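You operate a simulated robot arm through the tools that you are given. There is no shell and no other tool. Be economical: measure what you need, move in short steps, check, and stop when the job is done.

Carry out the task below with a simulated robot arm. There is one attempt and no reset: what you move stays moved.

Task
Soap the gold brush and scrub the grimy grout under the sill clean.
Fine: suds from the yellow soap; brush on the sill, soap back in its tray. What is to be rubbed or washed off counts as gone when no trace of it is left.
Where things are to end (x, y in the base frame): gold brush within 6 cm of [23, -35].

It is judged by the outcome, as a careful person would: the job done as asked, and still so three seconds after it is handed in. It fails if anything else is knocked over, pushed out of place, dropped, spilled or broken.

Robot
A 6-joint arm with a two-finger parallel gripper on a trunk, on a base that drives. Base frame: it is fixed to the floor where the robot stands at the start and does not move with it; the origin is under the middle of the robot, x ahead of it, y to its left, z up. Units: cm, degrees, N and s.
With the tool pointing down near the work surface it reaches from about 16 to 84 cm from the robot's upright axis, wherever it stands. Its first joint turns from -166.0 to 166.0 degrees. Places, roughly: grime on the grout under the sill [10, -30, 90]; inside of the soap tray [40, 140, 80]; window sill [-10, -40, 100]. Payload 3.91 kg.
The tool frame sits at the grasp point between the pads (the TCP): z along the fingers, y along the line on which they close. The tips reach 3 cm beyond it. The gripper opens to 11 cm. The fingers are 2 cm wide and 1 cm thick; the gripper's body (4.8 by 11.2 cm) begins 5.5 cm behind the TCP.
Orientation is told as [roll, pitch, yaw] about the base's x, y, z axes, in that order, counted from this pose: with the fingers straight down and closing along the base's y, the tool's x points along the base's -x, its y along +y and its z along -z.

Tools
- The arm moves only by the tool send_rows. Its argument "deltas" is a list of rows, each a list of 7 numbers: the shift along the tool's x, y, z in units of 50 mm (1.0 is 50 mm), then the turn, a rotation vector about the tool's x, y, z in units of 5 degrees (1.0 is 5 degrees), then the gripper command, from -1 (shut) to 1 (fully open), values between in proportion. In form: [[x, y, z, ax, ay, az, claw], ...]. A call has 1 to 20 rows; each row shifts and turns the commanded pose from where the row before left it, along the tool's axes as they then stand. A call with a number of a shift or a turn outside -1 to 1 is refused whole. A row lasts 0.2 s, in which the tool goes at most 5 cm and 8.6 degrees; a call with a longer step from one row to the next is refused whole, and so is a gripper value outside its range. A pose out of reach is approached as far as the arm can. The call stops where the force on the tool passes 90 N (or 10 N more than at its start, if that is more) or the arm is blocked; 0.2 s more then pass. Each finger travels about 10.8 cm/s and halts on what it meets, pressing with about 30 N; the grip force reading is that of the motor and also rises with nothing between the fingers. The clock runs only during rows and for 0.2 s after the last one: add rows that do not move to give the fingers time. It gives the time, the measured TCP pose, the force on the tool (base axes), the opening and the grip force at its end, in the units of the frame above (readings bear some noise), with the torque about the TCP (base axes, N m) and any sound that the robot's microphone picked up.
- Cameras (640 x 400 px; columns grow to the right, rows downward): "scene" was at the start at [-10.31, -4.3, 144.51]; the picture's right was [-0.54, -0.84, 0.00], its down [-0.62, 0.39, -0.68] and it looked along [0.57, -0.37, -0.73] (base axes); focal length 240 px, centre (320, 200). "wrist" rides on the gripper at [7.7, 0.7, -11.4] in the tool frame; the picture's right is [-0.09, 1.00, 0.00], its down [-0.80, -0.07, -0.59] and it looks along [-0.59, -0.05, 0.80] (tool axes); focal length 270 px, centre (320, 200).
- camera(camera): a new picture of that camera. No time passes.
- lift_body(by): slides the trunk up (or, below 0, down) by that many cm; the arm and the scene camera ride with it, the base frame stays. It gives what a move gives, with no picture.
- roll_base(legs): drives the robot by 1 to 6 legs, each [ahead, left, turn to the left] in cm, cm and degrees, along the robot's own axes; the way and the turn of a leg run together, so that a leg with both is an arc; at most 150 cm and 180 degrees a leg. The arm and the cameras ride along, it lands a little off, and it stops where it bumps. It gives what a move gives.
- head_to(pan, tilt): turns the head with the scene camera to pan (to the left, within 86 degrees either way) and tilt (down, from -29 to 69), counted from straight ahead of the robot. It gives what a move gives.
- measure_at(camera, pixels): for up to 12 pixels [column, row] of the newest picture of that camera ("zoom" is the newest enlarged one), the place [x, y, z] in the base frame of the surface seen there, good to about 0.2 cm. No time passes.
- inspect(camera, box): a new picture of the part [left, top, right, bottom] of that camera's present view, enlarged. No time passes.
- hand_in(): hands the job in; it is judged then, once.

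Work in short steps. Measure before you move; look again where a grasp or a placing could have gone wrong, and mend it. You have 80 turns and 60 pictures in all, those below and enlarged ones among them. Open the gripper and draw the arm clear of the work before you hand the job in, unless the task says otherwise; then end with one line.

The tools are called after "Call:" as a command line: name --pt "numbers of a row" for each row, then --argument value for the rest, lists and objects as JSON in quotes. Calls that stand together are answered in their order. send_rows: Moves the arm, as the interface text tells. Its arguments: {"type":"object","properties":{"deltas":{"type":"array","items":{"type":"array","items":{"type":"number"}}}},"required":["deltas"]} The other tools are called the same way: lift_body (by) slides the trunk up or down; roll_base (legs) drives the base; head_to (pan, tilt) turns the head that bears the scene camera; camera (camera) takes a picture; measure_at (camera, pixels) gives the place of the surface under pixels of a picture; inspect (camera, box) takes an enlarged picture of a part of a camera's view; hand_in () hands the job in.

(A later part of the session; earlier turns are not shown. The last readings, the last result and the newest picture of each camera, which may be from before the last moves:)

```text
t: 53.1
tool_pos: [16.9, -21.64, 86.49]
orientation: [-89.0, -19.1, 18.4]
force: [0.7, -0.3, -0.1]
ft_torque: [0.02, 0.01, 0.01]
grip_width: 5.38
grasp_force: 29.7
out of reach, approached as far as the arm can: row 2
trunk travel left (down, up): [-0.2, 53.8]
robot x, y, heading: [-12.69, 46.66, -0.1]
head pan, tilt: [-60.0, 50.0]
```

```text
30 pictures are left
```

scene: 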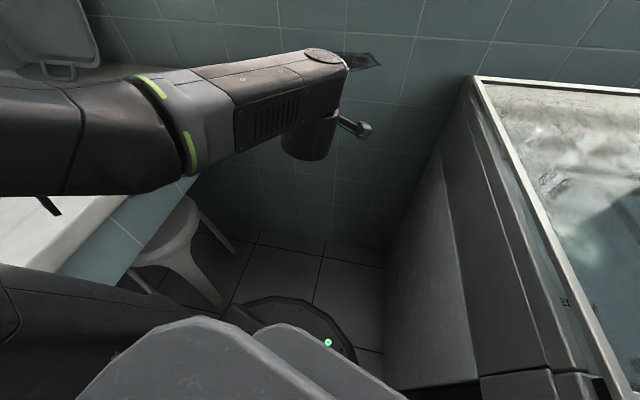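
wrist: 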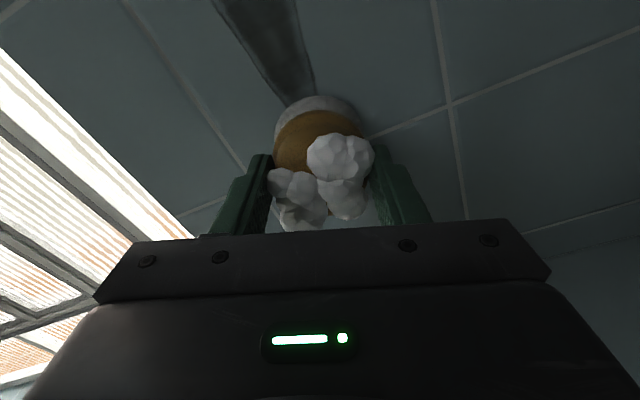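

Out of reach at this end with grime still visible at the picture's top. I back off the wall 3 cm and shift the base 8 cm along +w.

Call:
send_rows --pt "0 0 -0.3 0 0 0 -1" --pt "0 0 -0.3 0 0 0 -1"

Call:
roll_base --legs '[[7.6, 2.5, 0]]'

Call:
head_to --pan -75 --tilt 30

Call:
camera --camera "scene"

```text
t: 53.7
tool_pos: [15.91, -18.52, 86.64]
orientation: [-88.5, -19.1, 18.5]
force: [0.1, -0.3, -0.8]
ft_torque: [0.02, 0.0, 0.01]
grip_width: 5.4
grasp_force: 29.9
trunk travel left (down, up): [-0.2, 53.8]
robot x, y, heading: [-12.9, 46.56, -0.2]
head pan, tilt: [-60.0, 50.0]
```

```text
t: 54.7
tool_pos: [23.51, -16.23, 86.65]
orientation: [-88.3, -19.2, 18.4]
force: [0.3, -0.2, 0.0]
ft_torque: [0.01, 0.04, 0.0]
grip_width: 5.38
grasp_force: 29.8
trunk travel left (down, up): [-0.2, 53.8]
robot x, y, heading: [-5.26, 49.22, 0.1]
head pan, tilt: [-60.0, 50.0]
```

```text
t: 55.5
tool_pos: [23.46, -16.05, 86.55]
orientation: [-88.4, -19.2, 18.4]
force: [0.0, 0.3, -1.5]
ft_torque: [0.01, 0.01, 0.02]
grip_width: 5.38
grasp_force: 30.2
trunk travel left (down, up): [-0.2, 53.8]
robot x, y, heading: [-5.22, 48.65, -0.0]
head pan, tilt: [-75.0, 30.0]
```

```text
29 pictures are left
```

scene: 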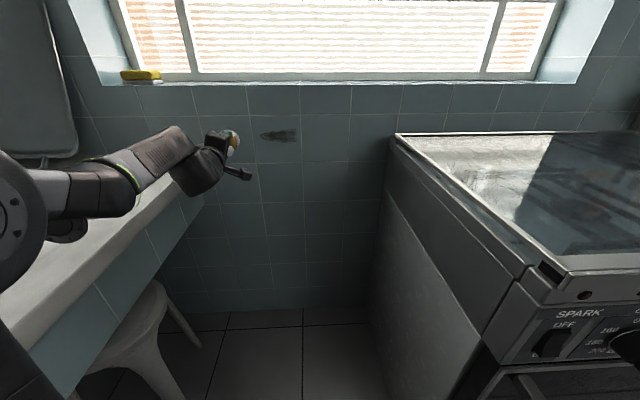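

Now I see the smear from afar at (280,136), already shorter. I zoom in and check the arm's clearance to the counter.

Call:
inspect --camera "scene" --box '[220, 100, 340, 175]'

Call:
measure_at --camera "scene" --pixels '[[260, 136], [297, 131], [297, 141], [280, 136], [65, 232], [100, 210], [160, 180], [195, 190], [130, 225], [175, 205]]'

```text
5.33 times, centred on (280, 138) of scene
```

zoom: 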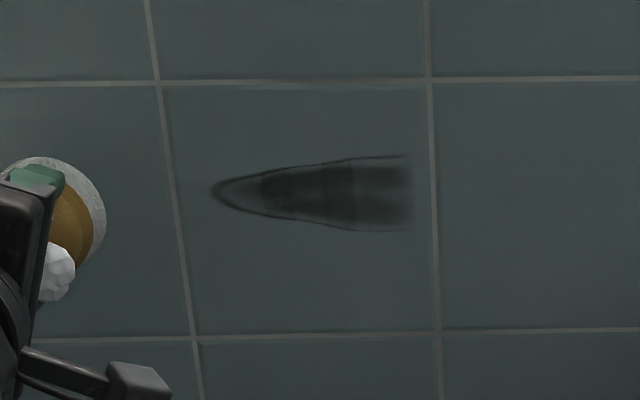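

```text
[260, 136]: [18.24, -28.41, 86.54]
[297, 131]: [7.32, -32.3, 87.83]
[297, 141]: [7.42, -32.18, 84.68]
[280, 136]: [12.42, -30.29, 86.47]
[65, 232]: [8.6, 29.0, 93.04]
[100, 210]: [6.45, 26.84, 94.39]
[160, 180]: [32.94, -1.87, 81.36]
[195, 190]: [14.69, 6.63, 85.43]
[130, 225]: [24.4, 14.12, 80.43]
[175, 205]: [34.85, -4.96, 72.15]
```

The left half is fully clean; what remains is x 7–18.2, z 84.5–88. I shift the tool back along the wall to s≈9.5 and creep to contact.

Call:
send_rows --pt "0.365 -0.121 0 0 0 0 -1" --pt "0.365 -0.121 0 0 0 0 -1" --pt "0.365 -0.121 0 0 0 0 -1" --pt "0.365 -0.121 0 0 0 0 -1" --pt "0 0 0.3 0 0 0 -1" --pt "0 0 0.3 0 0 0 -1" --pt "0 0 0.1 0 0 0 -1" --pt "0 0 0.06 0 0 0 -1" --pt "0 0 0 0 0 0 -1"

```text
t: 57.5
tool_pos: [17.31, -22.04, 86.38]
orientation: [-88.4, -19.1, 18.4]
force: [-7.6, 27.2, -7.8]
ft_torque: [0.32, 0.15, 0.35]
grip_width: 5.37
grasp_force: 29.6
trunk travel left (down, up): [-0.2, 53.8]
robot x, y, heading: [-4.97, 49.34, 0.3]
head pan, tilt: [-75.0, 30.0]
```

In contact at 28 N. I scrub back and forth over the remaining part at three heights.

Call:
send_rows --pt "0.38 -0.126 0 0 0 0 -1" --pt "0.38 -0.126 0 0 0 0 -1" --pt "0.38 -0.126 0 0 0 0 -1" --pt "0.38 -0.126 0 0 0 0 -1" --pt "0.38 -0.126 0 0 0 0 -1" --pt "0.38 -0.126 0 0 0 0 -1" --pt "0.38 -0.126 0 0 0 0 -1" --pt "-0.05 -0.152 0 0 0 0 -1" --pt "-0.38 0.126 0 0 0 0 -1" --pt "-0.38 0.126 0 0 0 0 -1" --pt "-0.38 0.126 0 0 0 0 -1" --pt "-0.38 0.126 0 0 0 0 -1" --pt "-0.38 0.126 0 0 0 0 -1" --pt "-0.38 0.126 0 0 0 0 -1" --pt "-0.38 0.126 0 0 0 0 -1" --pt "0 0 0 0 0 0 -1"

Call:
inspect --camera "scene" --box '[220, 100, 340, 175]'

```text
t: 61.0
tool_pos: [17.33, -22.27, 87.26]
orientation: [-88.5, -19.1, 18.3]
force: [-0.8, 0.4, 0.0]
ft_torque: [0.01, -0.02, -0.04]
grip_width: 5.46
grasp_force: 29.9
trunk travel left (down, up): [-0.2, 53.8]
robot x, y, heading: [-4.67, 49.15, -0.2]
head pan, tilt: [-75.0, 30.0]
```

```text
5.33 times, centred on (280, 138) of scene
```

zoom: 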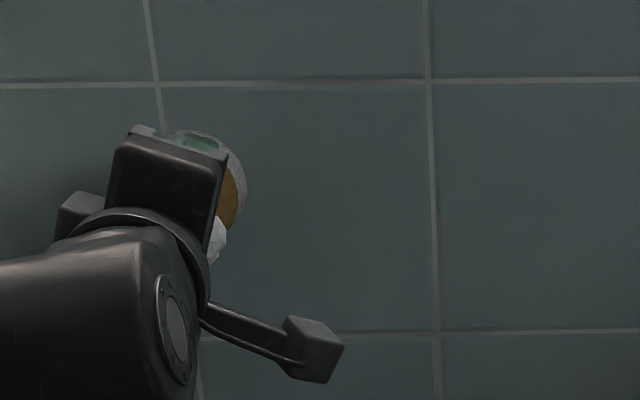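

The visible wall looks clean, but contact force vanished (perhaps the brush shifted in the grip). I back away 8 cm and check the wall and the brush.

Call:
send_rows --pt "0 0 -0.1 0 0 0 -1" --pt "0 0 -0.3 0 0 0 -1" --pt "0 0 -0.4 0 0 0 -1" --pt "0 0 -0.4 0 0 0 -1" --pt "0 0 -0.4 0 0 0 -1" --pt "0 0 0 0 0 0 -1"

Call:
camera --camera "wrist"

Call:
inspect --camera "scene" --box '[180, 80, 400, 220]'

```text
t: 62.4
tool_pos: [14.73, -14.54, 87.38]
orientation: [-88.5, -19.1, 18.4]
force: [-0.8, -0.2, -1.7]
ft_torque: [0.01, 0.01, 0.0]
grip_width: 5.48
grasp_force: 29.6
trunk travel left (down, up): [-0.2, 53.8]
robot x, y, heading: [-5.08, 49.27, 0.0]
head pan, tilt: [-75.0, 30.0]
```

```text
26 pictures are left
```

wrist: 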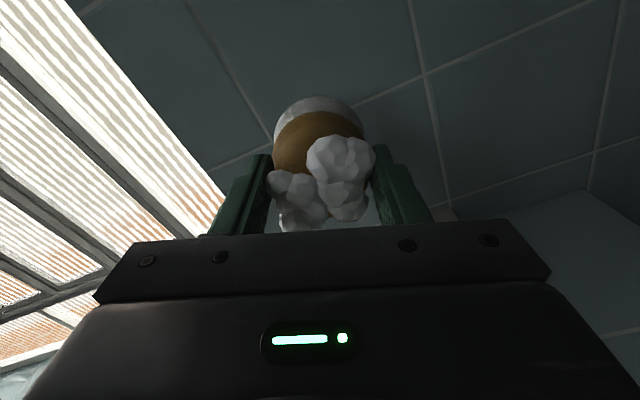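

```text
2.86 times, centred on (290, 150) of scene
```

zoom: 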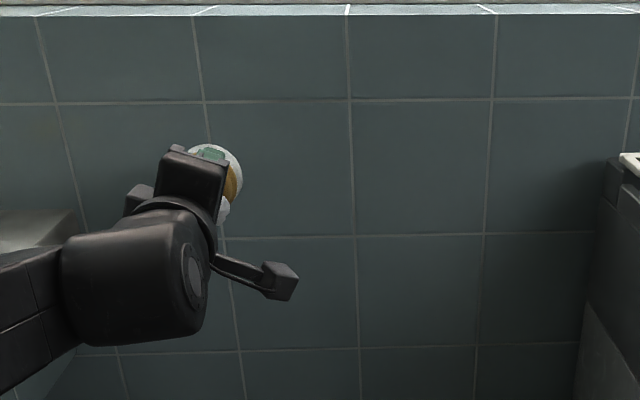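

Wall seems clean all over. I raise the trunk 40 cm and tip the tool back to pointing down, then recheck the wall where the brush hid it.

Call:
lift_body --by 40

Call:
send_rows --pt "0 0 0 -0.949 0.315 0 -1" --pt "0 0 0 -0.949 0.315 0 -1" --pt "0 0 0 -0.949 0.315 0 -1" --pt "0 0 0 -0.949 0.315 0 -1" --pt "0 0 0 -0.949 0.315 0 -1" --pt "0 0 0 -0.949 0.315 0 -1" --pt "0 0 0 -0.949 0.315 0 -1" --pt "0 0 0 -0.949 0.315 0 -1" --pt "0 0 0 -0.949 0.315 0 -1" --pt "0 0 0 -0.949 0.315 0 -1" --pt "0 0 0 -0.949 0.315 0 -1" --pt "0 0 0 -0.949 0.315 0 -1" --pt "0 0 0 -0.949 0.315 0 -1" --pt "0 0 0 -0.949 0.315 0 -1" --pt "0 0 0 -0.949 0.315 0 -1" --pt "0 0 0 -0.949 0.315 0 -1" --pt "0 0 0 -0.949 0.315 0 -1" --pt "0 0 0 -0.7 0.23 0 -1" --pt "0 0 0 0 0 0 -1"

Call:
head_to --pan -72 --tilt 42

Call:
camera --camera "scene"

```text
t: 66.4
tool_pos: [14.91, -14.59, 124.05]
orientation: [-88.6, -19.0, 18.3]
force: [-0.6, 0.3, -0.8]
ft_torque: [0.02, 0.0, 0.0]
grip_width: 5.45
grasp_force: 30.3
trunk travel left (down, up): [-37.1, 16.9]
robot x, y, heading: [-5.33, 49.01, -0.3]
head pan, tilt: [-75.0, 30.0]
stopped: the arm was blocked; the commanded pose is now the measured one
```

```text
t: 70.4
tool_pos: [5.25, -14.19, 124.54]
orientation: [-7.6, -13.3, 4.7]
force: [1.2, 1.2, -0.9]
ft_torque: [-0.02, 0.0, -0.01]
grip_width: 5.41
grasp_force: 30.0
out of reach, approached as far as the arm can: row 3, 4, 10, 11, 12, 13, 14, 15, 16, 18
trunk travel left (down, up): [-37.1, 16.9]
robot x, y, heading: [-5.1, 49.02, 0.2]
head pan, tilt: [-75.0, 30.0]
```

```text
t: 71.1
tool_pos: [5.26, -14.07, 124.41]
orientation: [-7.7, -13.2, 4.8]
force: [-0.8, -0.4, -0.7]
ft_torque: [-0.02, 0.02, 0.02]
grip_width: 5.44
grasp_force: 30.1
trunk travel left (down, up): [-37.1, 16.9]
robot x, y, heading: [-5.65, 49.32, 0.1]
head pan, tilt: [-72.0, 42.0]
```

```text
24 pictures are left
```

scene: 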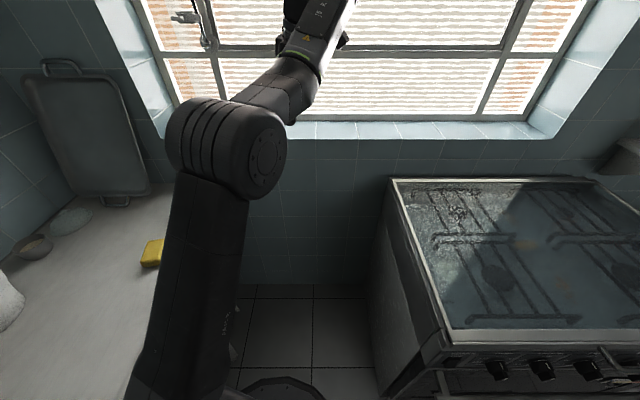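

The trunk rise stopped 3 cm short and the tool ended tilted (reach limit), but the brush is still held. I draw the arm in toward the robot while righting the tool, before driving back near the sill.

Call:
send_rows --pt "-0.2 0.6 0.1 0 0 0 -1" --pt "-0.25 0.8 0.1 0 0 0 -1" --pt "-0.25 0.8 0.1 -0.25 0.44 0.16 -1" --pt "-0.25 0.8 0.1 -0.25 0.44 0.16 -1" --pt "-0.25 0.8 0.1 -0.25 0.44 0.16 -1" --pt "-0.25 0.8 0.1 -0.25 0.44 0.16 -1" --pt "-0.25 0.8 0.1 -0.25 0.44 0.16 -1" --pt "-0.25 0.8 0.1 -0.29 0.44 0.16 -1" --pt "0 0.4 0 0 0 0 -1" --pt "0 0 0 0 0 0 -1"

Call:
camera --camera "wrist"

Call:
camera --camera "scene"

```text
t: 73.3
tool_pos: [13.5, 18.59, 121.96]
orientation: [1.0, -15.8, -0.3]
force: [-0.5, 0.3, -0.7]
ft_torque: [0.01, 0.03, 0.0]
grip_width: 5.44
grasp_force: 30.0
out of reach, approached as far as the arm can: row 3, 4, 5, 7
trunk travel left (down, up): [-37.1, 16.9]
robot x, y, heading: [-5.29, 49.02, -0.4]
head pan, tilt: [-72.0, 42.0]
```

```text
23 pictures are left
```

wrist: 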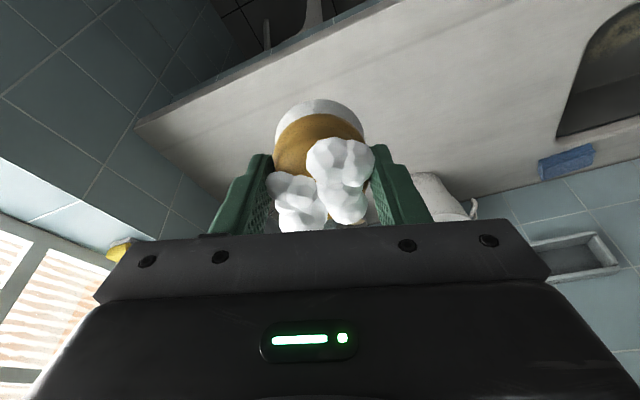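

```text
22 pictures are left
```

scene: 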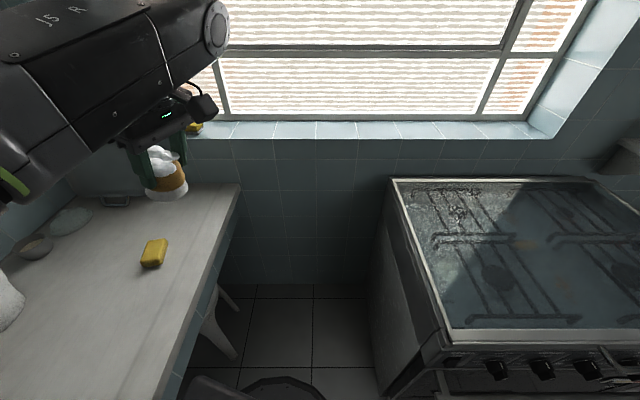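

The wall now is fully in view; I zoom in on it, and separately fix the remaining −16° pitch.

Call:
inspect --camera "scene" --box '[210, 120, 370, 220]'

Call:
send_rows --pt "0 0 0 0 0.8 0 -1" --pt "0 0 0 0 0.8 0 -1" --pt "0 0 0 0 0.8 0 -1" --pt "0 0 0 0.2 0.76 0 -1" --pt "0 0 0 0 0 0 -1"

```text
4.00 times, centred on (290, 170) of scene
```

zoom: 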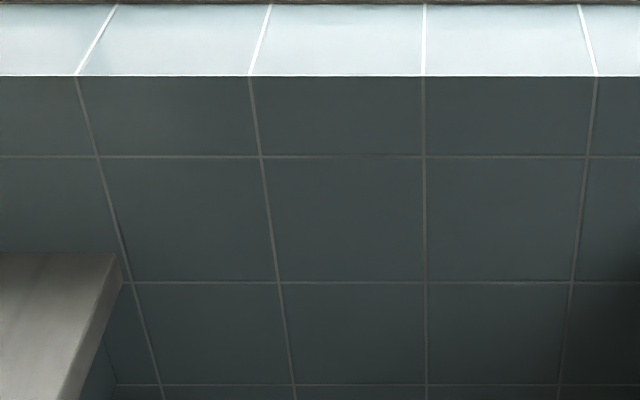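

```text
t: 74.5
tool_pos: [13.65, 18.59, 121.93]
orientation: [1.0, -15.8, -0.3]
force: [-0.8, -0.4, -1.1]
ft_torque: [-0.01, -0.01, 0.0]
grip_width: 5.4
grasp_force: 29.7
out of reach, approached as far as the arm can: row 1, 2, 3, 4
trunk travel left (down, up): [-37.1, 16.9]
robot x, y, heading: [-5.15, 49.21, 0.0]
head pan, tilt: [-72.0, 42.0]
```

The wall is spotless. The pitch fix is blocked by some joint limit here, so I move the tool toward the arm's original relative posture and try again.

Call:
send_rows --pt "-0.4 0.3 0.2 0 0 0 -1" --pt "-0.5 0.34 0.26 0 0 0 -1" --pt "-0.5 0.34 0.26 0 0 0 -1" --pt "-0.5 0.34 0.26 0 0 0 -1" --pt "-0.5 0.34 0.26 0 0 0 -1" --pt "-0.5 0.34 0.26 0 0 0 -1" --pt "0 0 0 0 0.8 0 -1" --pt "0 0 0 0 0.8 0 -1" --pt "0 0 0 0 0.8 0 -1" --pt "0 0 0 0.2 0.76 0 -1" --pt "0 0 0 0 0 0 -1"

```text
t: 76.9
tool_pos: [28.59, 28.13, 118.87]
orientation: [2.2, -17.8, -0.4]
force: [-0.7, 0.4, -0.4]
ft_torque: [-0.02, 0.02, 0.04]
grip_width: 5.44
grasp_force: 29.9
out of reach, approached as far as the arm can: row 5, 6, 7, 8, 9, 10
trunk travel left (down, up): [-37.1, 16.9]
robot x, y, heading: [-5.08, 49.02, -0.1]
head pan, tilt: [-72.0, 42.0]
```

Still limited. I probe whether turning about the tool axis frees it: first a small turn +10°, seeing how the arm responds.

Call:
send_rows --pt "0 0 0 0 0 1 -1" --pt "0 0 0 0 0 1 -1" --pt "0 0 0 0 0.8 0 -1" --pt "0 0 0 0 0.8 0 -1" --pt "0 0 0 0 0 0 -1"

Call:
send_rows --pt "0 0 0 0 0 -1 -1" --pt "0 0 0 0 0 -1 -1" --pt "0 0 0 0 0 -1 -1" --pt "0 0 0 0 0 -1 -1" --pt "0 0 0 0 0.8 0 -1" --pt "0 0 0 0 0.8 0 -1" --pt "0 0 0 0 0 0 -1"

```text
t: 78.1
tool_pos: [27.92, 27.75, 118.9]
orientation: [7.1, -15.2, -10.7]
force: [0.0, -0.2, 0.3]
ft_torque: [0.0, 0.01, 0.03]
grip_width: 5.44
grasp_force: 30.4
out of reach, approached as far as the arm can: row 3, 4
trunk travel left (down, up): [-37.1, 16.9]
robot x, y, heading: [-4.95, 49.19, -0.1]
head pan, tilt: [-72.0, 42.0]
```

```text
t: 79.7
tool_pos: [27.91, 27.75, 118.77]
orientation: [1.4, -16.7, 10.1]
force: [0.3, -1.2, 0.2]
ft_torque: [-0.03, 0.0, -0.03]
grip_width: 5.42
grasp_force: 30.1
out of reach, approached as far as the arm can: row 5, 6
trunk travel left (down, up): [-37.1, 16.9]
robot x, y, heading: [-5.04, 49.2, -0.1]
head pan, tilt: [-72.0, 42.0]
```

Turning about the tool axis works but one tilt component is stuck. I try correcting the radial tilt and lateral tilt separately to find which is limited.

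Call:
send_rows --pt "0 0 0 -0.745 0.81 0 -1" --pt "0 0 0 -0.745 0.81 0 -1" --pt "0 0 0 0 0 0 -1"

Call:
send_rows --pt "0 0 0 0.6 0.55 0 -1" --pt "0 0 0 0.6 0.55 0 -1" --pt "0 0 0 0.6 0.55 0 -1" --pt "0 0 0 0 0 0 -1"

Call:
head_to --pan -30 --tilt 20

Call:
camera --camera "scene"

```text
t: 80.5
tool_pos: [28.68, 28.24, 119.23]
orientation: [10.7, -12.8, 10.0]
force: [0.7, 0.6, -0.4]
ft_torque: [-0.04, 0.04, 0.02]
grip_width: 5.38
grasp_force: 29.6
out of reach, approached as far as the arm can: row 2
trunk travel left (down, up): [-37.1, 16.9]
robot x, y, heading: [-5.24, 48.98, 0.1]
head pan, tilt: [-72.0, 42.0]
```

```text
t: 81.5
tool_pos: [28.64, 28.23, 119.23]
orientation: [10.6, -12.8, 10.2]
force: [0.6, -0.1, 0.1]
ft_torque: [-0.01, -0.01, 0.0]
grip_width: 5.43
grasp_force: 30.2
out of reach, approached as far as the arm can: row 1, 2, 3
trunk travel left (down, up): [-37.1, 16.9]
robot x, y, heading: [-5.22, 49.04, 0.1]
head pan, tilt: [-72.0, 42.0]
```

```text
t: 82.6
tool_pos: [28.56, 28.17, 119.36]
orientation: [10.8, -12.8, 10.2]
force: [0.1, -0.1, -1.5]
ft_torque: [-0.04, 0.02, -0.01]
grip_width: 5.41
grasp_force: 30.2
trunk travel left (down, up): [-37.1, 16.9]
robot x, y, heading: [-4.82, 48.78, 0.0]
head pan, tilt: [-30.0, 20.0]
```

```text
20 pictures are left
```

scene: 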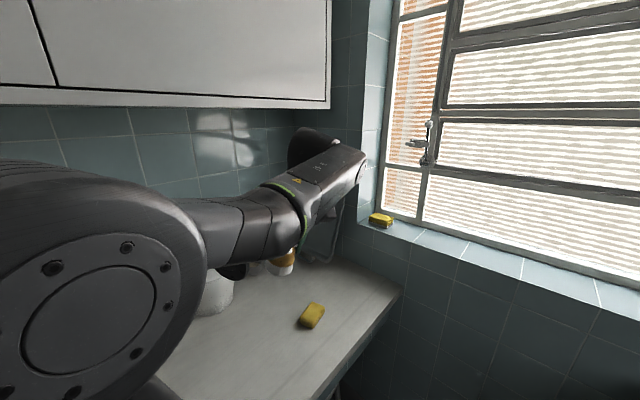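

Radial tilt is correctable; the lateral one (≈16°) is stuck. I measure the arm joints and upper cabinet to see whether the arm is physically blocked or at a joint limit.

Call:
measure_at --camera "scene" --pixels '[[330, 105], [100, 105], [200, 107], [90, 180], [185, 205], [95, 320], [250, 200], [300, 185], [345, 160], [360, 180], [315, 140], [283, 262]]'

Call:
inspect --camera "scene" --box '[180, 110, 400, 300]'

```text
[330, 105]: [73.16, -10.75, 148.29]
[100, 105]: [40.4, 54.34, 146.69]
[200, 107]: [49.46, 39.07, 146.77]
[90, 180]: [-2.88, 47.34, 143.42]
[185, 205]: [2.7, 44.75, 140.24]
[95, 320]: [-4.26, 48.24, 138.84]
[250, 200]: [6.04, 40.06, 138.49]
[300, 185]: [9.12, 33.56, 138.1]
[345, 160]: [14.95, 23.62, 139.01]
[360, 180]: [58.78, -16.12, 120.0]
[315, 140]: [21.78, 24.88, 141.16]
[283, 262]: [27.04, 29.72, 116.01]
```

```text
2.11 times, centred on (290, 205) of scene
```

zoom: 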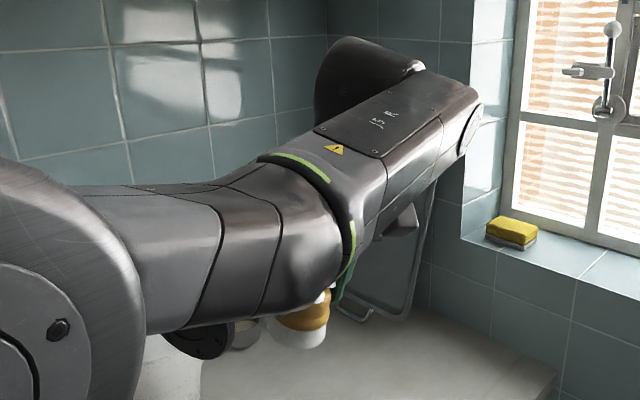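

The arm has a forearm-roll joint: while the tool pointed along the forearm it flipped to the other wrist branch and now the roll joint is at its limit. To unflip, I'll move to an open reach, tilt the tool up past the forearm axis, and circle round. First I translate toward (28.6,−10).

Call:
send_rows --pt "0.1 -0.5 -0.12 0 0 0 -1" --pt "0.161 -0.9 -0.21 0 0 0 -1" --pt "0.161 -0.9 -0.21 0 0 0 -1" --pt "0.161 -0.9 -0.21 0 0 0 -1" --pt "0.161 -0.9 -0.21 0 0 0 -1" --pt "0.161 -0.9 -0.21 0 0 0 -1" --pt "0.161 -0.9 -0.21 0 0 0 -1" --pt "0.161 -0.9 -0.21 0 0 0 -1" --pt "0.08 -0.5 -0.1 0 0 0 -1" --pt "0 0 0 0 0 0 -1"

Call:
camera --camera "scene"

```text
t: 84.8
tool_pos: [28.45, -6.49, 115.42]
orientation: [10.7, -13.7, 9.8]
force: [0.7, -0.2, -0.9]
ft_torque: [-0.03, 0.02, 0.02]
grip_width: 5.43
grasp_force: 29.6
out of reach, approached as far as the arm can: row 5, 7, 8, 9
trunk travel left (down, up): [-37.1, 16.9]
robot x, y, heading: [-5.07, 49.15, 0.2]
head pan, tilt: [-30.0, 20.0]
```

```text
18 pictures are left
```

scene: 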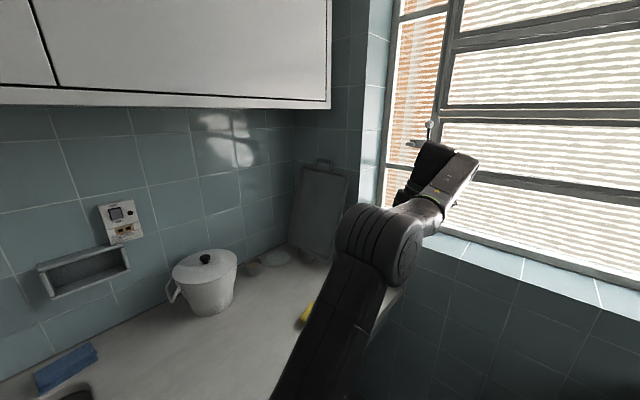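

Now upper arm, elbow at (385,240) and forearm to (460,170) are visible. I measure them for the forearm's axis.

Call:
measure_at --camera "scene" --pixels '[[405, 260], [375, 225], [360, 240], [425, 212], [430, 205], [445, 180], [465, 165], [460, 190], [435, 150], [310, 340], [345, 270]]'

Call:
inspect --camera "scene" --box '[320, 110, 520, 310]'

```text
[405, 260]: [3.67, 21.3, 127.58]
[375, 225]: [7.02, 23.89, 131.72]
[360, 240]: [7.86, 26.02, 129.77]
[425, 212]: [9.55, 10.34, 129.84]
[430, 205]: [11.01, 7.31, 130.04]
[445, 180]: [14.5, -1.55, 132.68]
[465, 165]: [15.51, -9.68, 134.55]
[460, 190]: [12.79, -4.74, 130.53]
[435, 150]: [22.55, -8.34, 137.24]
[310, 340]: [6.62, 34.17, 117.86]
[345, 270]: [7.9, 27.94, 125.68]
```

```text
2.00 times, centred on (420, 210) of scene
```

zoom: 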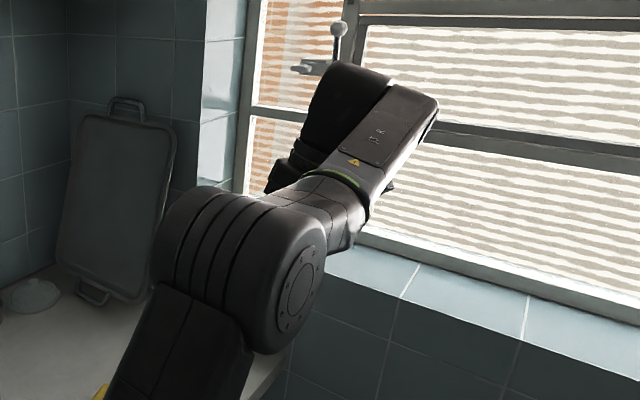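

The wrist is stuck leaning ≈15° sideways (roll joint at its limit), but that lean lies parallel to the window, so the brush can still be set down and leveled by pressing. I retract, turn the lean to lie along the sill, then drive toward the sill.

Call:
send_rows --pt "0.06 0.6 -0.04 0 0 0 -1" --pt "0.07 0.75 -0.04 0 0 0 -1" --pt "0.07 0.75 -0.04 0 0 0 -1" --pt "0.07 0.75 -0.04 0 0 0 -1" --pt "0 0 0 0.55 0 0 -1" --pt "0 0 0 0.55 0 0 -1" --pt "0 0 0 0.55 0 0 -1" --pt "0 0 0 0.55 0 0 -1" --pt "0 0 0 0 0 0 -1"

Call:
roll_base --legs '[[1.4, -31.2, 0]]'

Call:
head_to --pan -55 --tilt 40

Call:
camera --camera "scene"

```text
t: 86.8
tool_pos: [25.92, 6.01, 121.16]
orientation: [0.3, -15.9, 10.0]
force: [0.1, -0.1, -1.3]
ft_torque: [0.02, 0.03, 0.02]
grip_width: 5.43
grasp_force: 29.5
out of reach, approached as far as the arm can: row 1, 2, 3, 4, 5, 6, 7, 8
trunk travel left (down, up): [-37.1, 16.9]
robot x, y, heading: [-5.21, 49.26, 0.2]
head pan, tilt: [-30.0, 20.0]
```

```text
t: 88.9
tool_pos: [27.11, -25.43, 121.32]
orientation: [0.2, -16.0, 10.1]
force: [-0.6, -0.7, -0.8]
ft_torque: [-0.01, 0.03, 0.01]
grip_width: 5.38
grasp_force: 29.3
trunk travel left (down, up): [-37.1, 16.9]
robot x, y, heading: [-3.86, 18.02, -0.0]
head pan, tilt: [-30.0, 20.0]
```

```text
t: 89.8
tool_pos: [27.08, -25.51, 121.39]
orientation: [0.2, -16.0, 10.1]
force: [1.0, -0.1, -0.1]
ft_torque: [-0.02, -0.02, -0.02]
grip_width: 5.41
grasp_force: 30.0
trunk travel left (down, up): [-37.1, 16.9]
robot x, y, heading: [-3.56, 17.42, 0.1]
head pan, tilt: [-55.0, 40.0]
```

```text
16 pictures are left
```

scene: 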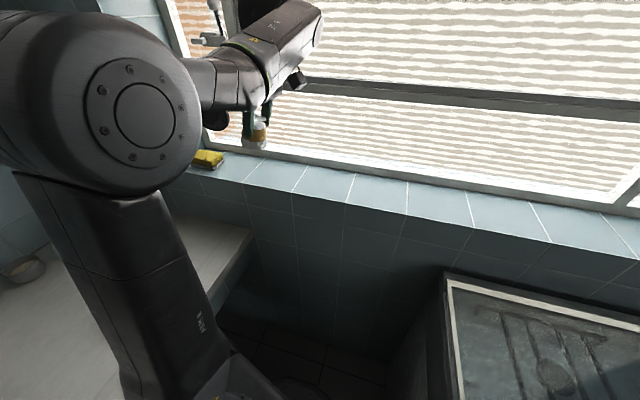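

The brush hangs over the sill, lean along it. I measure sill and window frame near the target.

Call:
measure_at --camera "scene" --pixels '[[255, 143], [275, 165], [300, 168], [310, 163], [320, 160], [300, 180], [315, 175], [330, 170], [285, 155], [330, 155]]'

```text
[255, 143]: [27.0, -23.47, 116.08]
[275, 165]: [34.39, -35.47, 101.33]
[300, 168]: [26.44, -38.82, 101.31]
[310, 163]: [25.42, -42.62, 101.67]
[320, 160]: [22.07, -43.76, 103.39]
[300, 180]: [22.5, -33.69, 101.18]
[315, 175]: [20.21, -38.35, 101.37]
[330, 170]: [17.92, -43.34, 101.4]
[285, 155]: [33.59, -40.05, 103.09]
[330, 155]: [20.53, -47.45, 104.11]
```

Sill is clear to n≈−48 (frame). I move over the spot and lower to just above contact (TCP z≈109.5).

Call:
send_rows --pt "0.372 -0.378 -0.106 0 0 0 -1" --pt "0.372 -0.378 -0.106 0 0 0 -1" --pt "0.372 -0.378 -0.106 0 0 0 -1" --pt "0.37 -0.38 -0.106 0 0 0 -1" --pt "0.1095 0 0.381 0 0 0 -1" --pt "0.1095 0 0.381 0 0 0 -1" --pt "0.1095 0 0.381 0 0 0 -1" --pt "0.1095 0 0.381 0 0 0 -1" --pt "0.1095 0 0.381 0 0 0 -1" --pt "0.1095 0 0.381 0 0 0 -1" --pt "0 0 0 0 0 0 -1"

Call:
inspect --camera "scene" --box '[220, 70, 400, 220]'

```text
t: 92.2
tool_pos: [21.06, -34.31, 109.29]
orientation: [0.2, -16.2, 10.1]
force: [-0.4, -0.2, -1.1]
ft_torque: [0.02, 0.0, -0.01]
grip_width: 5.41
grasp_force: 30.1
trunk travel left (down, up): [-37.1, 16.9]
robot x, y, heading: [-3.58, 17.55, -0.2]
head pan, tilt: [-55.0, 40.0]
```

```text
2.67 times, centred on (310, 145) of scene
```

zoom: 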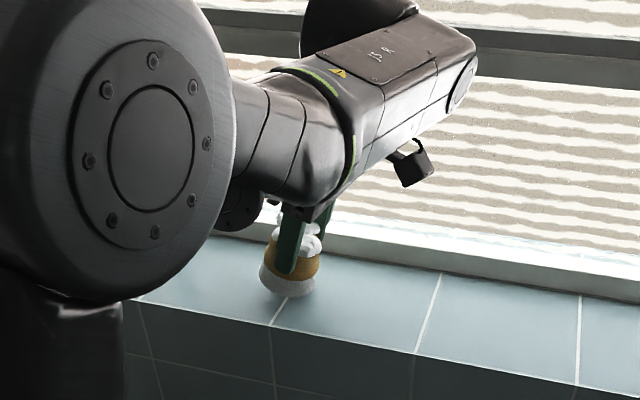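

The brush is just above the sill, tilted slightly. I lower in 3 mm steps into contact and a bit further to level it.

Call:
send_rows --pt "0.0165 0 0.0577 0 0 0 -1" --pt "0.0165 0 0.0577 0 0 0 -1" --pt "0.0165 0 0.0577 0 0 0 -1" --pt "0.0165 0 0.0577 0 0 0 -1" --pt "0.0165 0 0.0577 0 0 0 -1" --pt "0 0 0 0 0 0 -1"

```text
t: 93.6
tool_pos: [20.93, -34.1, 107.97]
orientation: [0.0, -16.2, 10.2]
force: [5.5, -6.8, 28.8]
ft_torque: [-0.35, -0.14, 0.02]
grip_width: 5.45
grasp_force: 29.9
trunk travel left (down, up): [-37.1, 16.9]
robot x, y, heading: [-3.78, 17.26, -0.1]
head pan, tilt: [-55.0, 40.0]
```

Contact at 29 N. I open slowly in small increments so that the brush settles flat.

Call:
send_rows --pt "-0.008 0 -0.029 0 0 0 0.0" --pt "0 0 0 0 0 0 0.03" --pt "0 0 0 0 0 0 0.06" --pt "0 0 0 0 0 0 0.1" --pt "0 0 0 0 0 0 0.16" --pt "0 0 0 0 0 0 0.25" --pt "0 0 0 0 0 0 0.35" --pt "0 0 0 0 0 0 0.35"

Call:
inspect --camera "scene" --box '[250, 110, 370, 200]'

Call:
camera --camera "wrist"

```text
t: 95.4
tool_pos: [20.88, -34.09, 107.85]
orientation: [0.2, -16.2, 10.1]
force: [0.2, 0.0, 0.2]
ft_torque: [-0.01, 0.02, -0.01]
grip_width: 7.42
grasp_force: 0.0
trunk travel left (down, up): [-37.1, 16.9]
robot x, y, heading: [-3.6, 17.86, 0.2]
head pan, tilt: [-55.0, 40.0]
```

```text
4.44 times, centred on (310, 155) of scene
```

zoom: 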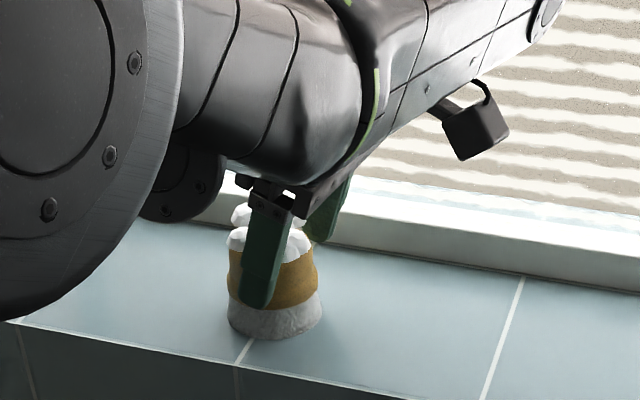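

```text
13 pictures are left
```

wrist: 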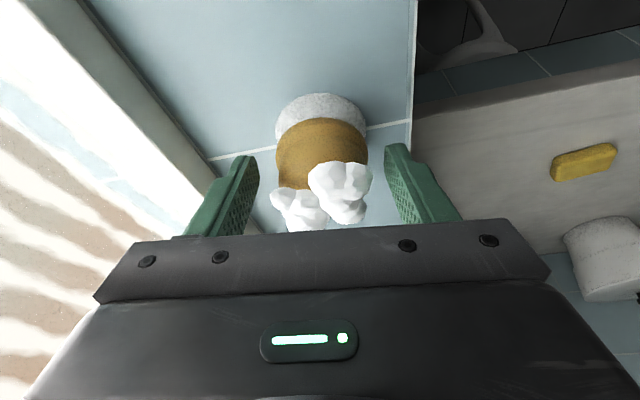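

The brush stands flat on the sill at about (22.7,−34). I open more, withdraw straight back along the tool, then drive away from the wall to untangle the wrist in free space.

Call:
send_rows --pt "0 0 0 0 0 0 0.6" --pt "0 0 -0.2 0 0 0 0.6" --pt "0 0 -0.5 0 0 0 0.6" --pt "0 0 -0.6 0 0 0 0.6" --pt "0 0 -0.6 0 0 0 0.6" --pt "0 0 -0.3 0 0 0 0.6" --pt "0 0 0 0 0 0 0.6"

Call:
roll_base --legs '[[-1.4, 31.2, 0]]'

Call:
send_rows --pt "0 0 0 0.944 -0.33 0 0.6" --pt "0 0 0 0.944 -0.33 0 0.6" --pt "0 0 0 0.944 -0.33 0 0.6" --pt "0 0 0 0.944 -0.33 0 0.6" --pt "0 0 0 0.944 -0.33 0 0.6" --pt "0 0 0 0.944 -0.33 0 0.6" --pt "0 0 0 0.944 -0.33 0 0.6" --pt "0 0 0 0.944 -0.33 0 0.6" --pt "0 0 0 0.944 -0.33 0 0.6" --pt "0 0 0 0.944 -0.33 0 0.6" --pt "0 0 0 0.944 -0.33 0 0.6" --pt "0 0 0 0.944 -0.33 0 0.6" --pt "0 0 0 0.944 -0.33 0 0.6" --pt "0 0 0 0.944 -0.33 0 0.6" --pt "0 0 0 0.944 -0.33 0 0.6" --pt "0 0 0 0.944 -0.33 0 0.6" --pt "0 0 0 0.944 -0.33 0 0.6" --pt "0 0 0 0 0 0 0.6"

Call:
camera --camera "scene"

```text
t: 97.0
tool_pos: [17.91, -34.89, 118.45]
orientation: [0.2, -16.1, 10.2]
force: [0.3, -0.4, -0.8]
ft_torque: [0.0, 0.0, -0.03]
grip_width: 8.8
grasp_force: 0.1
trunk travel left (down, up): [-37.1, 16.9]
robot x, y, heading: [-4.12, 17.5, 0.0]
head pan, tilt: [-55.0, 40.0]
```

```text
t: 99.1
tool_pos: [12.5, -4.58, 118.79]
orientation: [0.1, -17.3, 9.8]
force: [-1.3, 0.2, 0.2]
ft_torque: [-0.04, -0.08, -0.02]
grip_width: 8.8
grasp_force: 0.0
trunk travel left (down, up): [-37.1, 16.9]
robot x, y, heading: [-6.16, 48.46, -0.1]
head pan, tilt: [-55.0, 40.0]
```

```text
t: 102.9
tool_pos: [13.76, -4.7, 118.46]
orientation: [-90.5, -35.2, 30.6]
force: [-0.3, 0.1, 0.2]
ft_torque: [-0.02, 0.01, 0.02]
grip_width: 8.78
grasp_force: 0.1
trunk travel left (down, up): [-37.1, 16.9]
robot x, y, heading: [-6.72, 48.17, 0.5]
head pan, tilt: [-55.0, 40.0]
```

```text
12 pictures are left
```

scene: 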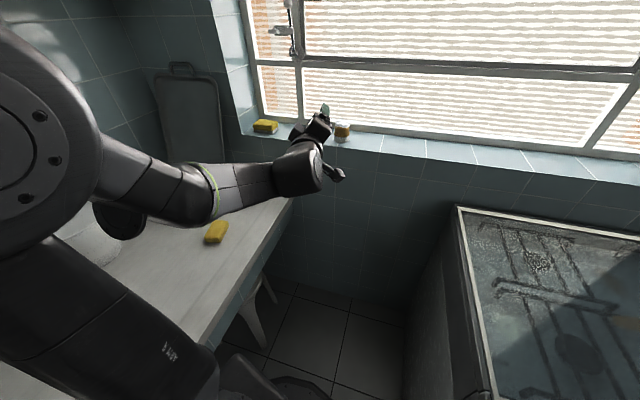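

Rotation to horizontal succeeded with no reach complaint, and the brush stands on the sill at (343,131). Now I sweep the tool right 50° across the forearm direction.

Call:
measure_at --camera "scene" --pixels '[[343, 130], [342, 126], [350, 131], [265, 126], [215, 230]]'

Call:
send_rows --pt "0 0 0 0.564 0.826 0 0.6" --pt "0 0 0 0.564 0.826 0 0.6" --pt "0 0 0 0.564 0.826 0 0.6" --pt "0 0 0 0.564 0.826 0 0.6" --pt "0 0 0 0.564 0.826 0 0.6" --pt "0 0 0 0.564 0.826 0 0.6" --pt "0 0 0 0.564 0.826 0 0.6" --pt "0 0 0 0.564 0.826 0 0.6" --pt "0 0 0 0.564 0.826 0 0.6" --pt "0 0 0 0.564 0.826 0 0.6" --pt "0 0 0 0 0 0 0.6"

```text
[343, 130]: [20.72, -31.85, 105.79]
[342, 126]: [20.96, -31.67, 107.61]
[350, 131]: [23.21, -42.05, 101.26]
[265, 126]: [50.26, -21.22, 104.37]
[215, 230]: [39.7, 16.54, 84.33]
```

```text
t: 105.3
tool_pos: [13.67, -4.57, 118.63]
orientation: [-89.3, -35.2, -20.0]
force: [-0.6, -0.1, 1.0]
ft_torque: [0.02, -0.02, 0.0]
grip_width: 8.78
grasp_force: 0.1
trunk travel left (down, up): [-37.1, 16.9]
robot x, y, heading: [-7.02, 48.34, 0.7]
head pan, tilt: [-55.0, 40.0]
```

The sweep went through cleanly. Now I bend the tool down from this side.

Call:
send_rows --pt "0 0 0 -0.826 0.564 0 0.6" --pt "0 0 0 -0.826 0.564 0 0.6" --pt "0 0 0 -0.826 0.564 0 0.6" --pt "0 0 0 -0.826 0.564 0 0.6" --pt "0 0 0 -0.826 0.564 0 0.6" --pt "0 0 0 -0.826 0.564 0 0.6" --pt "0 0 0 -0.826 0.564 0 0.6" --pt "0 0 0 -0.826 0.564 0 0.6" --pt "0 0 0 -0.826 0.564 0 0.6" --pt "0 0 0 -0.826 0.564 0 0.6" --pt "0 0 0 -0.826 0.564 0 0.6" --pt "0 0 0 -0.826 0.564 0 0.6" --pt "0 0 0 -0.826 0.564 0 0.6" --pt "0 0 0 -0.826 0.564 0 0.6" --pt "0 0 0 -0.826 0.564 0 0.6" --pt "0 0 0 -0.826 0.564 0 0.6" --pt "0 0 0 -0.826 0.564 0 0.6" --pt "0 0 0 -0.826 0.564 0 0.6" --pt "0 0 0 0 0 0 0.6"

```text
t: 109.3
tool_pos: [29.46, 9.33, 103.29]
orientation: [-13.9, -9.4, -53.5]
force: [0.6, -0.8, 0.1]
ft_torque: [-0.03, 0.02, 0.02]
grip_width: 8.81
grasp_force: 0.0
out of reach, approached as far as the arm can: row 7, 8, 9, 10, 11, 12, 13, 14, 15, 16, 17, 18
trunk travel left (down, up): [-37.1, 16.9]
robot x, y, heading: [-6.77, 48.57, 0.5]
head pan, tilt: [-55.0, 40.0]
```

The tool drifted and is leaning 17° the other way now. I raise it and try to right it from here.

Call:
send_rows --pt "0 0 -0.6 0 0 0 0.6" --pt "0 0 -0.6 0 0 0 0.6" --pt "0 0 -0.6 0 0 0 0.6" --pt "0 0 -0.4 0 0 0 0.6" --pt "0 0 0 -0.826 0.564 0 0.6" --pt "0 0 0 -0.826 0.564 0 0.6" --pt "0 0 0 0 0 0 0.6"

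Call:
camera --camera "scene"

```text
t: 110.9
tool_pos: [30.84, 12.6, 113.7]
orientation: [-14.4, -8.3, -54.0]
force: [0.4, -0.5, 0.3]
ft_torque: [0.0, 0.05, 0.02]
grip_width: 8.82
grasp_force: 0.0
out of reach, approached as far as the arm can: row 5, 6
trunk travel left (down, up): [-37.1, 16.9]
robot x, y, heading: [-6.77, 48.24, 0.5]
head pan, tilt: [-55.0, 40.0]
```

```text
11 pictures are left
```

scene: 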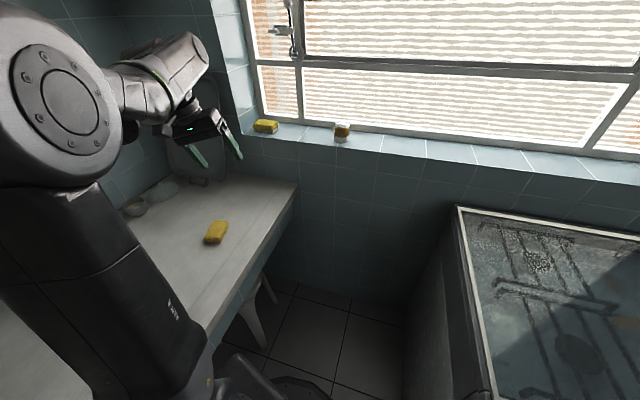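

The wrist now sits on the other side of the forearm, as in the first picture; perhaps only the yaw (−54°) is in the way. I turn the tool back about its axis toward yaw 0, then right the tilt.

Call:
send_rows --pt "0 0 0 0 0 -1 0.6" --pt "0 0 0 0 0 -1 0.6" --pt "0 0 0 0 0 -1 0.6" --pt "0 0 0 0 0 -1 0.6" --pt "0 0 0 0 0 -1 0.6" --pt "0 0 0 0 0 -1 0.6" --pt "0 0 0 0 0 -1 0.6" --pt "0 0 0 0 0 -1 0.6" --pt "0 0 0 0 0 -1 0.6" --pt "0 0 0 0 0 -1 0.6" --pt "0 0 0 0 0 -0.8 0.6" --pt "0 0 0 0 0 0 0.6"

```text
t: 113.5
tool_pos: [41.06, 49.25, 97.96]
orientation: [-15.9, 6.2, -2.6]
force: [-0.5, 0.7, 0.1]
ft_torque: [0.02, 0.0, 0.0]
grip_width: 8.78
grasp_force: 0.0
out of reach, approached as far as the arm can: row 1, 2, 3, 4, 5, 6, 7, 8, 9, 10, 11
trunk travel left (down, up): [-37.1, 16.9]
robot x, y, heading: [-6.9, 48.21, 0.8]
head pan, tilt: [-55.0, 40.0]
```

The last joint is evidently at its limit in that direction (the arm swung instead). I turn the other way, 30°, and see whether it frees.

Call:
send_rows --pt "0 0 -0.4 0 0 1 0.6" --pt "0 0 -0.4 0 0 1 0.6" --pt "0 0 -0.4 0 0 1 0.6" --pt "0 0 -0.4 0 0 1 0.6" --pt "0 0 0 0 0 1 0.6" --pt "0 0 0 0 0 1 0.6" --pt "0 0 0 0 0 0 0.6"

```text
t: 115.1
tool_pos: [41.95, 49.77, 105.46]
orientation: [-17.4, -2.3, -30.6]
force: [-0.3, 0.0, -1.1]
ft_torque: [-0.02, 0.0, -0.01]
grip_width: 8.79
grasp_force: 0.0
out of reach, approached as far as the arm can: row 2, 3, 4, 5
trunk travel left (down, up): [-37.1, 16.9]
robot x, y, heading: [-6.77, 48.36, 0.1]
head pan, tilt: [-55.0, 40.0]
```

Turning this way works. Now I right the 17° lean.

Call:
send_rows --pt "0 0 0 -0.87 0.12 0 0.6" --pt "0 0 0 -0.87 0.12 0 0.6" --pt "0 0 0 -0.87 0.12 0 0.6" --pt "0 0 0 -0.87 0.12 0 0.6" --pt "0 0 0 0 0 0 0.6"

```text
t: 116.3
tool_pos: [42.02, 49.65, 105.36]
orientation: [-16.8, -3.3, -30.4]
force: [-0.3, -1.2, 0.7]
ft_torque: [0.01, 0.01, 0.03]
grip_width: 8.8
grasp_force: 0.1
out of reach, approached as far as the arm can: row 1, 2, 3, 4
trunk travel left (down, up): [-37.1, 16.9]
robot x, y, heading: [-6.76, 48.13, 0.5]
head pan, tilt: [-55.0, 40.0]
```

The behaviour fits a forearm-roll joint with a bend of the wrong sign: from this side I must tilt the tool out to the right, sweep left through the forearm line, then bend down. I turn the base right 80° so that this happens over open space, and do the first tilt and an outward/upward shift.

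Call:
roll_base --legs '[[0, 0, -80]]'

Call:
send_rows --pt "0 0 0 0.241 -0.943 0 0.6" --pt "0 0 0 0.241 -0.943 0 0.6" --pt "0 0 0 0.241 -0.943 0 0.6" --pt "0 0 0 0.241 -0.943 0 0.6" --pt "0 0 0 0.241 -0.943 0 0.6" --pt "0 0 0 0.241 -0.943 0 0.6" --pt "0 0 0 0.241 -0.943 0 0.6" --pt "0 0 0 0.241 -0.943 0 0.6" --pt "0 0 0 0.241 -0.943 0 0.6" --pt "0 0 0 0.241 -0.943 0 0.6" --pt "0 0 0 0.241 -0.943 0 0.6" --pt "0 0 0 0.241 -0.943 0 0.6" --pt "0 0 0 0.241 -0.943 0 0.6" --pt "0 0 0 0.241 -0.943 0 0.6" --pt "0 0 0 0.241 -0.943 0 0.6"

Call:
send_rows --pt "-0.744 0.116 0.324 0 0 0 0.6" --pt "-0.744 0.116 0.324 0 0 0 0.6" --pt "-0.744 0.116 0.324 0 0 0 0.6" --pt "-0.744 0.116 0.324 0 0 0 0.6" --pt "-0.744 0.116 0.324 0 0 0 0.6" --pt "0 0 0 0 0 0 0.6"

Call:
head_to --pan 5 --tilt 30

Call:
camera --camera "scene"

```text
t: 117.3
tool_pos: [41.75, 48.64, 105.28]
orientation: [-17.1, -2.9, -32.2]
force: [0.2, 0.6, -1.1]
ft_torque: [-0.01, 0.03, -0.02]
grip_width: 8.82
grasp_force: 0.0
trunk travel left (down, up): [-37.1, 16.9]
robot x, y, heading: [-7.85, 48.35, -1.4]
head pan, tilt: [-55.0, 40.0]
stopped in leg 1: the robot was blocked; the commanded pose is now the measured one
```

```text
t: 120.5
tool_pos: [41.69, 48.46, 105.48]
orientation: [-72.2, -58.6, 23.9]
force: [0.3, -0.1, -0.1]
ft_torque: [-0.03, -0.01, -0.02]
grip_width: 8.79
grasp_force: 0.0
trunk travel left (down, up): [-37.1, 16.9]
robot x, y, heading: [-7.23, 48.66, -1.4]
head pan, tilt: [-55.0, 40.0]
```

```text
t: 121.9
tool_pos: [57.61, 47.89, 118.5]
orientation: [-72.2, -58.5, 23.7]
force: [0.1, 0.1, 0.0]
ft_torque: [0.03, -0.02, -0.03]
grip_width: 8.78
grasp_force: 0.1
trunk travel left (down, up): [-37.1, 16.9]
robot x, y, heading: [-7.67, 48.56, -1.5]
head pan, tilt: [-55.0, 40.0]
```

```text
t: 123.2
tool_pos: [57.66, 47.86, 118.42]
orientation: [-72.0, -58.4, 23.8]
force: [-0.1, 0.1, 0.6]
ft_torque: [0.07, 0.03, -0.03]
grip_width: 8.79
grasp_force: 0.0
trunk travel left (down, up): [-37.1, 16.9]
robot x, y, heading: [-7.7, 48.71, -1.6]
head pan, tilt: [5.0, 30.0]
```

```text
10 pictures are left
```

scene: 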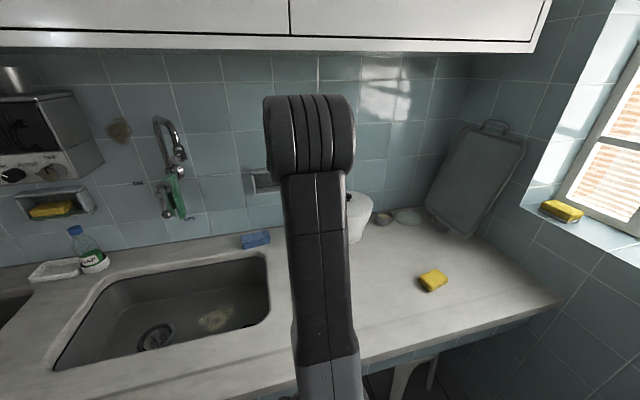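

The base was blocked from turning (1.4° only), but the tilt and outward shift succeeded without reach trouble. I measure the elbow to estimate the forearm's slope before the sweep.

Call:
measure_at --camera "scene" --pixels '[[310, 100], [310, 140], [310, 170], [320, 230], [345, 330], [275, 140], [350, 140]]'

Call:
camera --camera "wrist"

```text
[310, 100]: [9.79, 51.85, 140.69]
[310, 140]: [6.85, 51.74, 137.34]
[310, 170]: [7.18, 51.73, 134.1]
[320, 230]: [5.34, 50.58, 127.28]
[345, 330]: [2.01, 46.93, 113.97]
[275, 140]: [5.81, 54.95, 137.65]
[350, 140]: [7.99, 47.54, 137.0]
```

```text
9 pictures are left
```

wrist: 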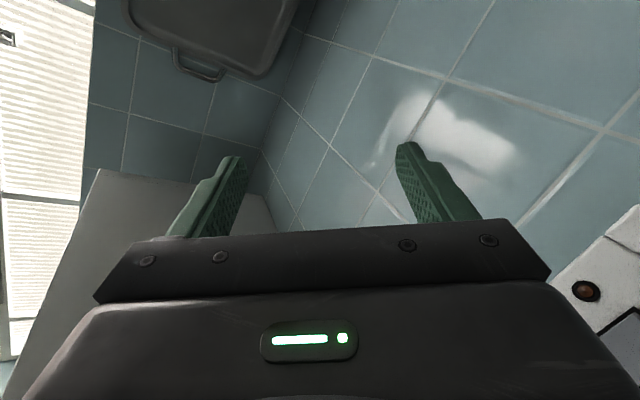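

Elbow ≈(12,53,136), forearm nearly level (≈ −4…−7°), tool pitched −10°, i.e. slightly below the forearm line as wanted. I sweep left 90° with the TCP fixed.

Call:
send_rows --pt "0 0 0 -0.84 -0.503 -0.17 0.6" --pt "0 0 0 -0.84 -0.503 -0.17 0.6" --pt "0 0 0 -0.84 -0.503 -0.17 0.6" --pt "0 0 0 -0.84 -0.503 -0.17 0.6" --pt "0 0 0 -0.84 -0.503 -0.17 0.6" --pt "0 0 0 -0.84 -0.503 -0.17 0.6" --pt "0 0 0 -0.84 -0.503 -0.17 0.6" --pt "0 0 0 -0.84 -0.503 -0.17 0.6" --pt "0 0 0 -0.84 -0.503 -0.17 0.6" --pt "0 0 0 -0.84 -0.503 -0.17 0.6" --pt "0 0 0 -0.84 -0.503 -0.17 0.6" --pt "0 0 0 -0.84 -0.503 -0.17 0.6" --pt "0 0 0 -0.84 -0.503 -0.17 0.6" --pt "0 0 0 -0.84 -0.503 -0.17 0.6" --pt "0 0 0 -0.84 -0.503 -0.17 0.6" --pt "0 0 0 -0.84 -0.503 -0.17 0.6" --pt "0 0 0 0 0 0 0.6"

```text
t: 126.8
tool_pos: [57.43, 48.07, 118.28]
orientation: [-73.0, -57.4, 104.2]
force: [-0.1, 0.7, -0.5]
ft_torque: [0.04, 0.04, -0.03]
grip_width: 8.81
grasp_force: 0.1
trunk travel left (down, up): [-37.1, 16.9]
robot x, y, heading: [-7.95, 48.79, -1.7]
head pan, tilt: [5.0, 30.0]
```

All rows reached, tool now points left of the forearm at bearing ≈31°. I retract 18 cm along the tool (to get out from under the upper cabinet), then begin bending down.

Call:
send_rows --pt "0 0 -0.7 0 0 0 0.6" --pt "0 0 -0.9 0 0 0 0.6" --pt "0 0 -0.9 -0.514 0.858 0 0.6" --pt "0 0 -0.9 -0.514 0.858 0 0.6" --pt "0 0 -0.3 -0.514 0.858 0 0.6" --pt "0 0 0 -0.514 0.858 0 0.6" --pt "0 0 0.3 -0.514 0.858 0 0.6" --pt "0 0 0.3 -0.514 0.858 0 0.6" --pt "0 0 0 0 0 0 0.6"

```text
t: 128.8
tool_pos: [43.74, 40.48, 120.52]
orientation: [-32.7, -41.4, 72.5]
force: [-0.5, -0.1, 0.1]
ft_torque: [0.0, 0.02, -0.01]
grip_width: 8.81
grasp_force: 0.0
trunk travel left (down, up): [-37.1, 16.9]
robot x, y, heading: [-7.27, 48.54, -1.6]
head pan, tilt: [5.0, 30.0]
```

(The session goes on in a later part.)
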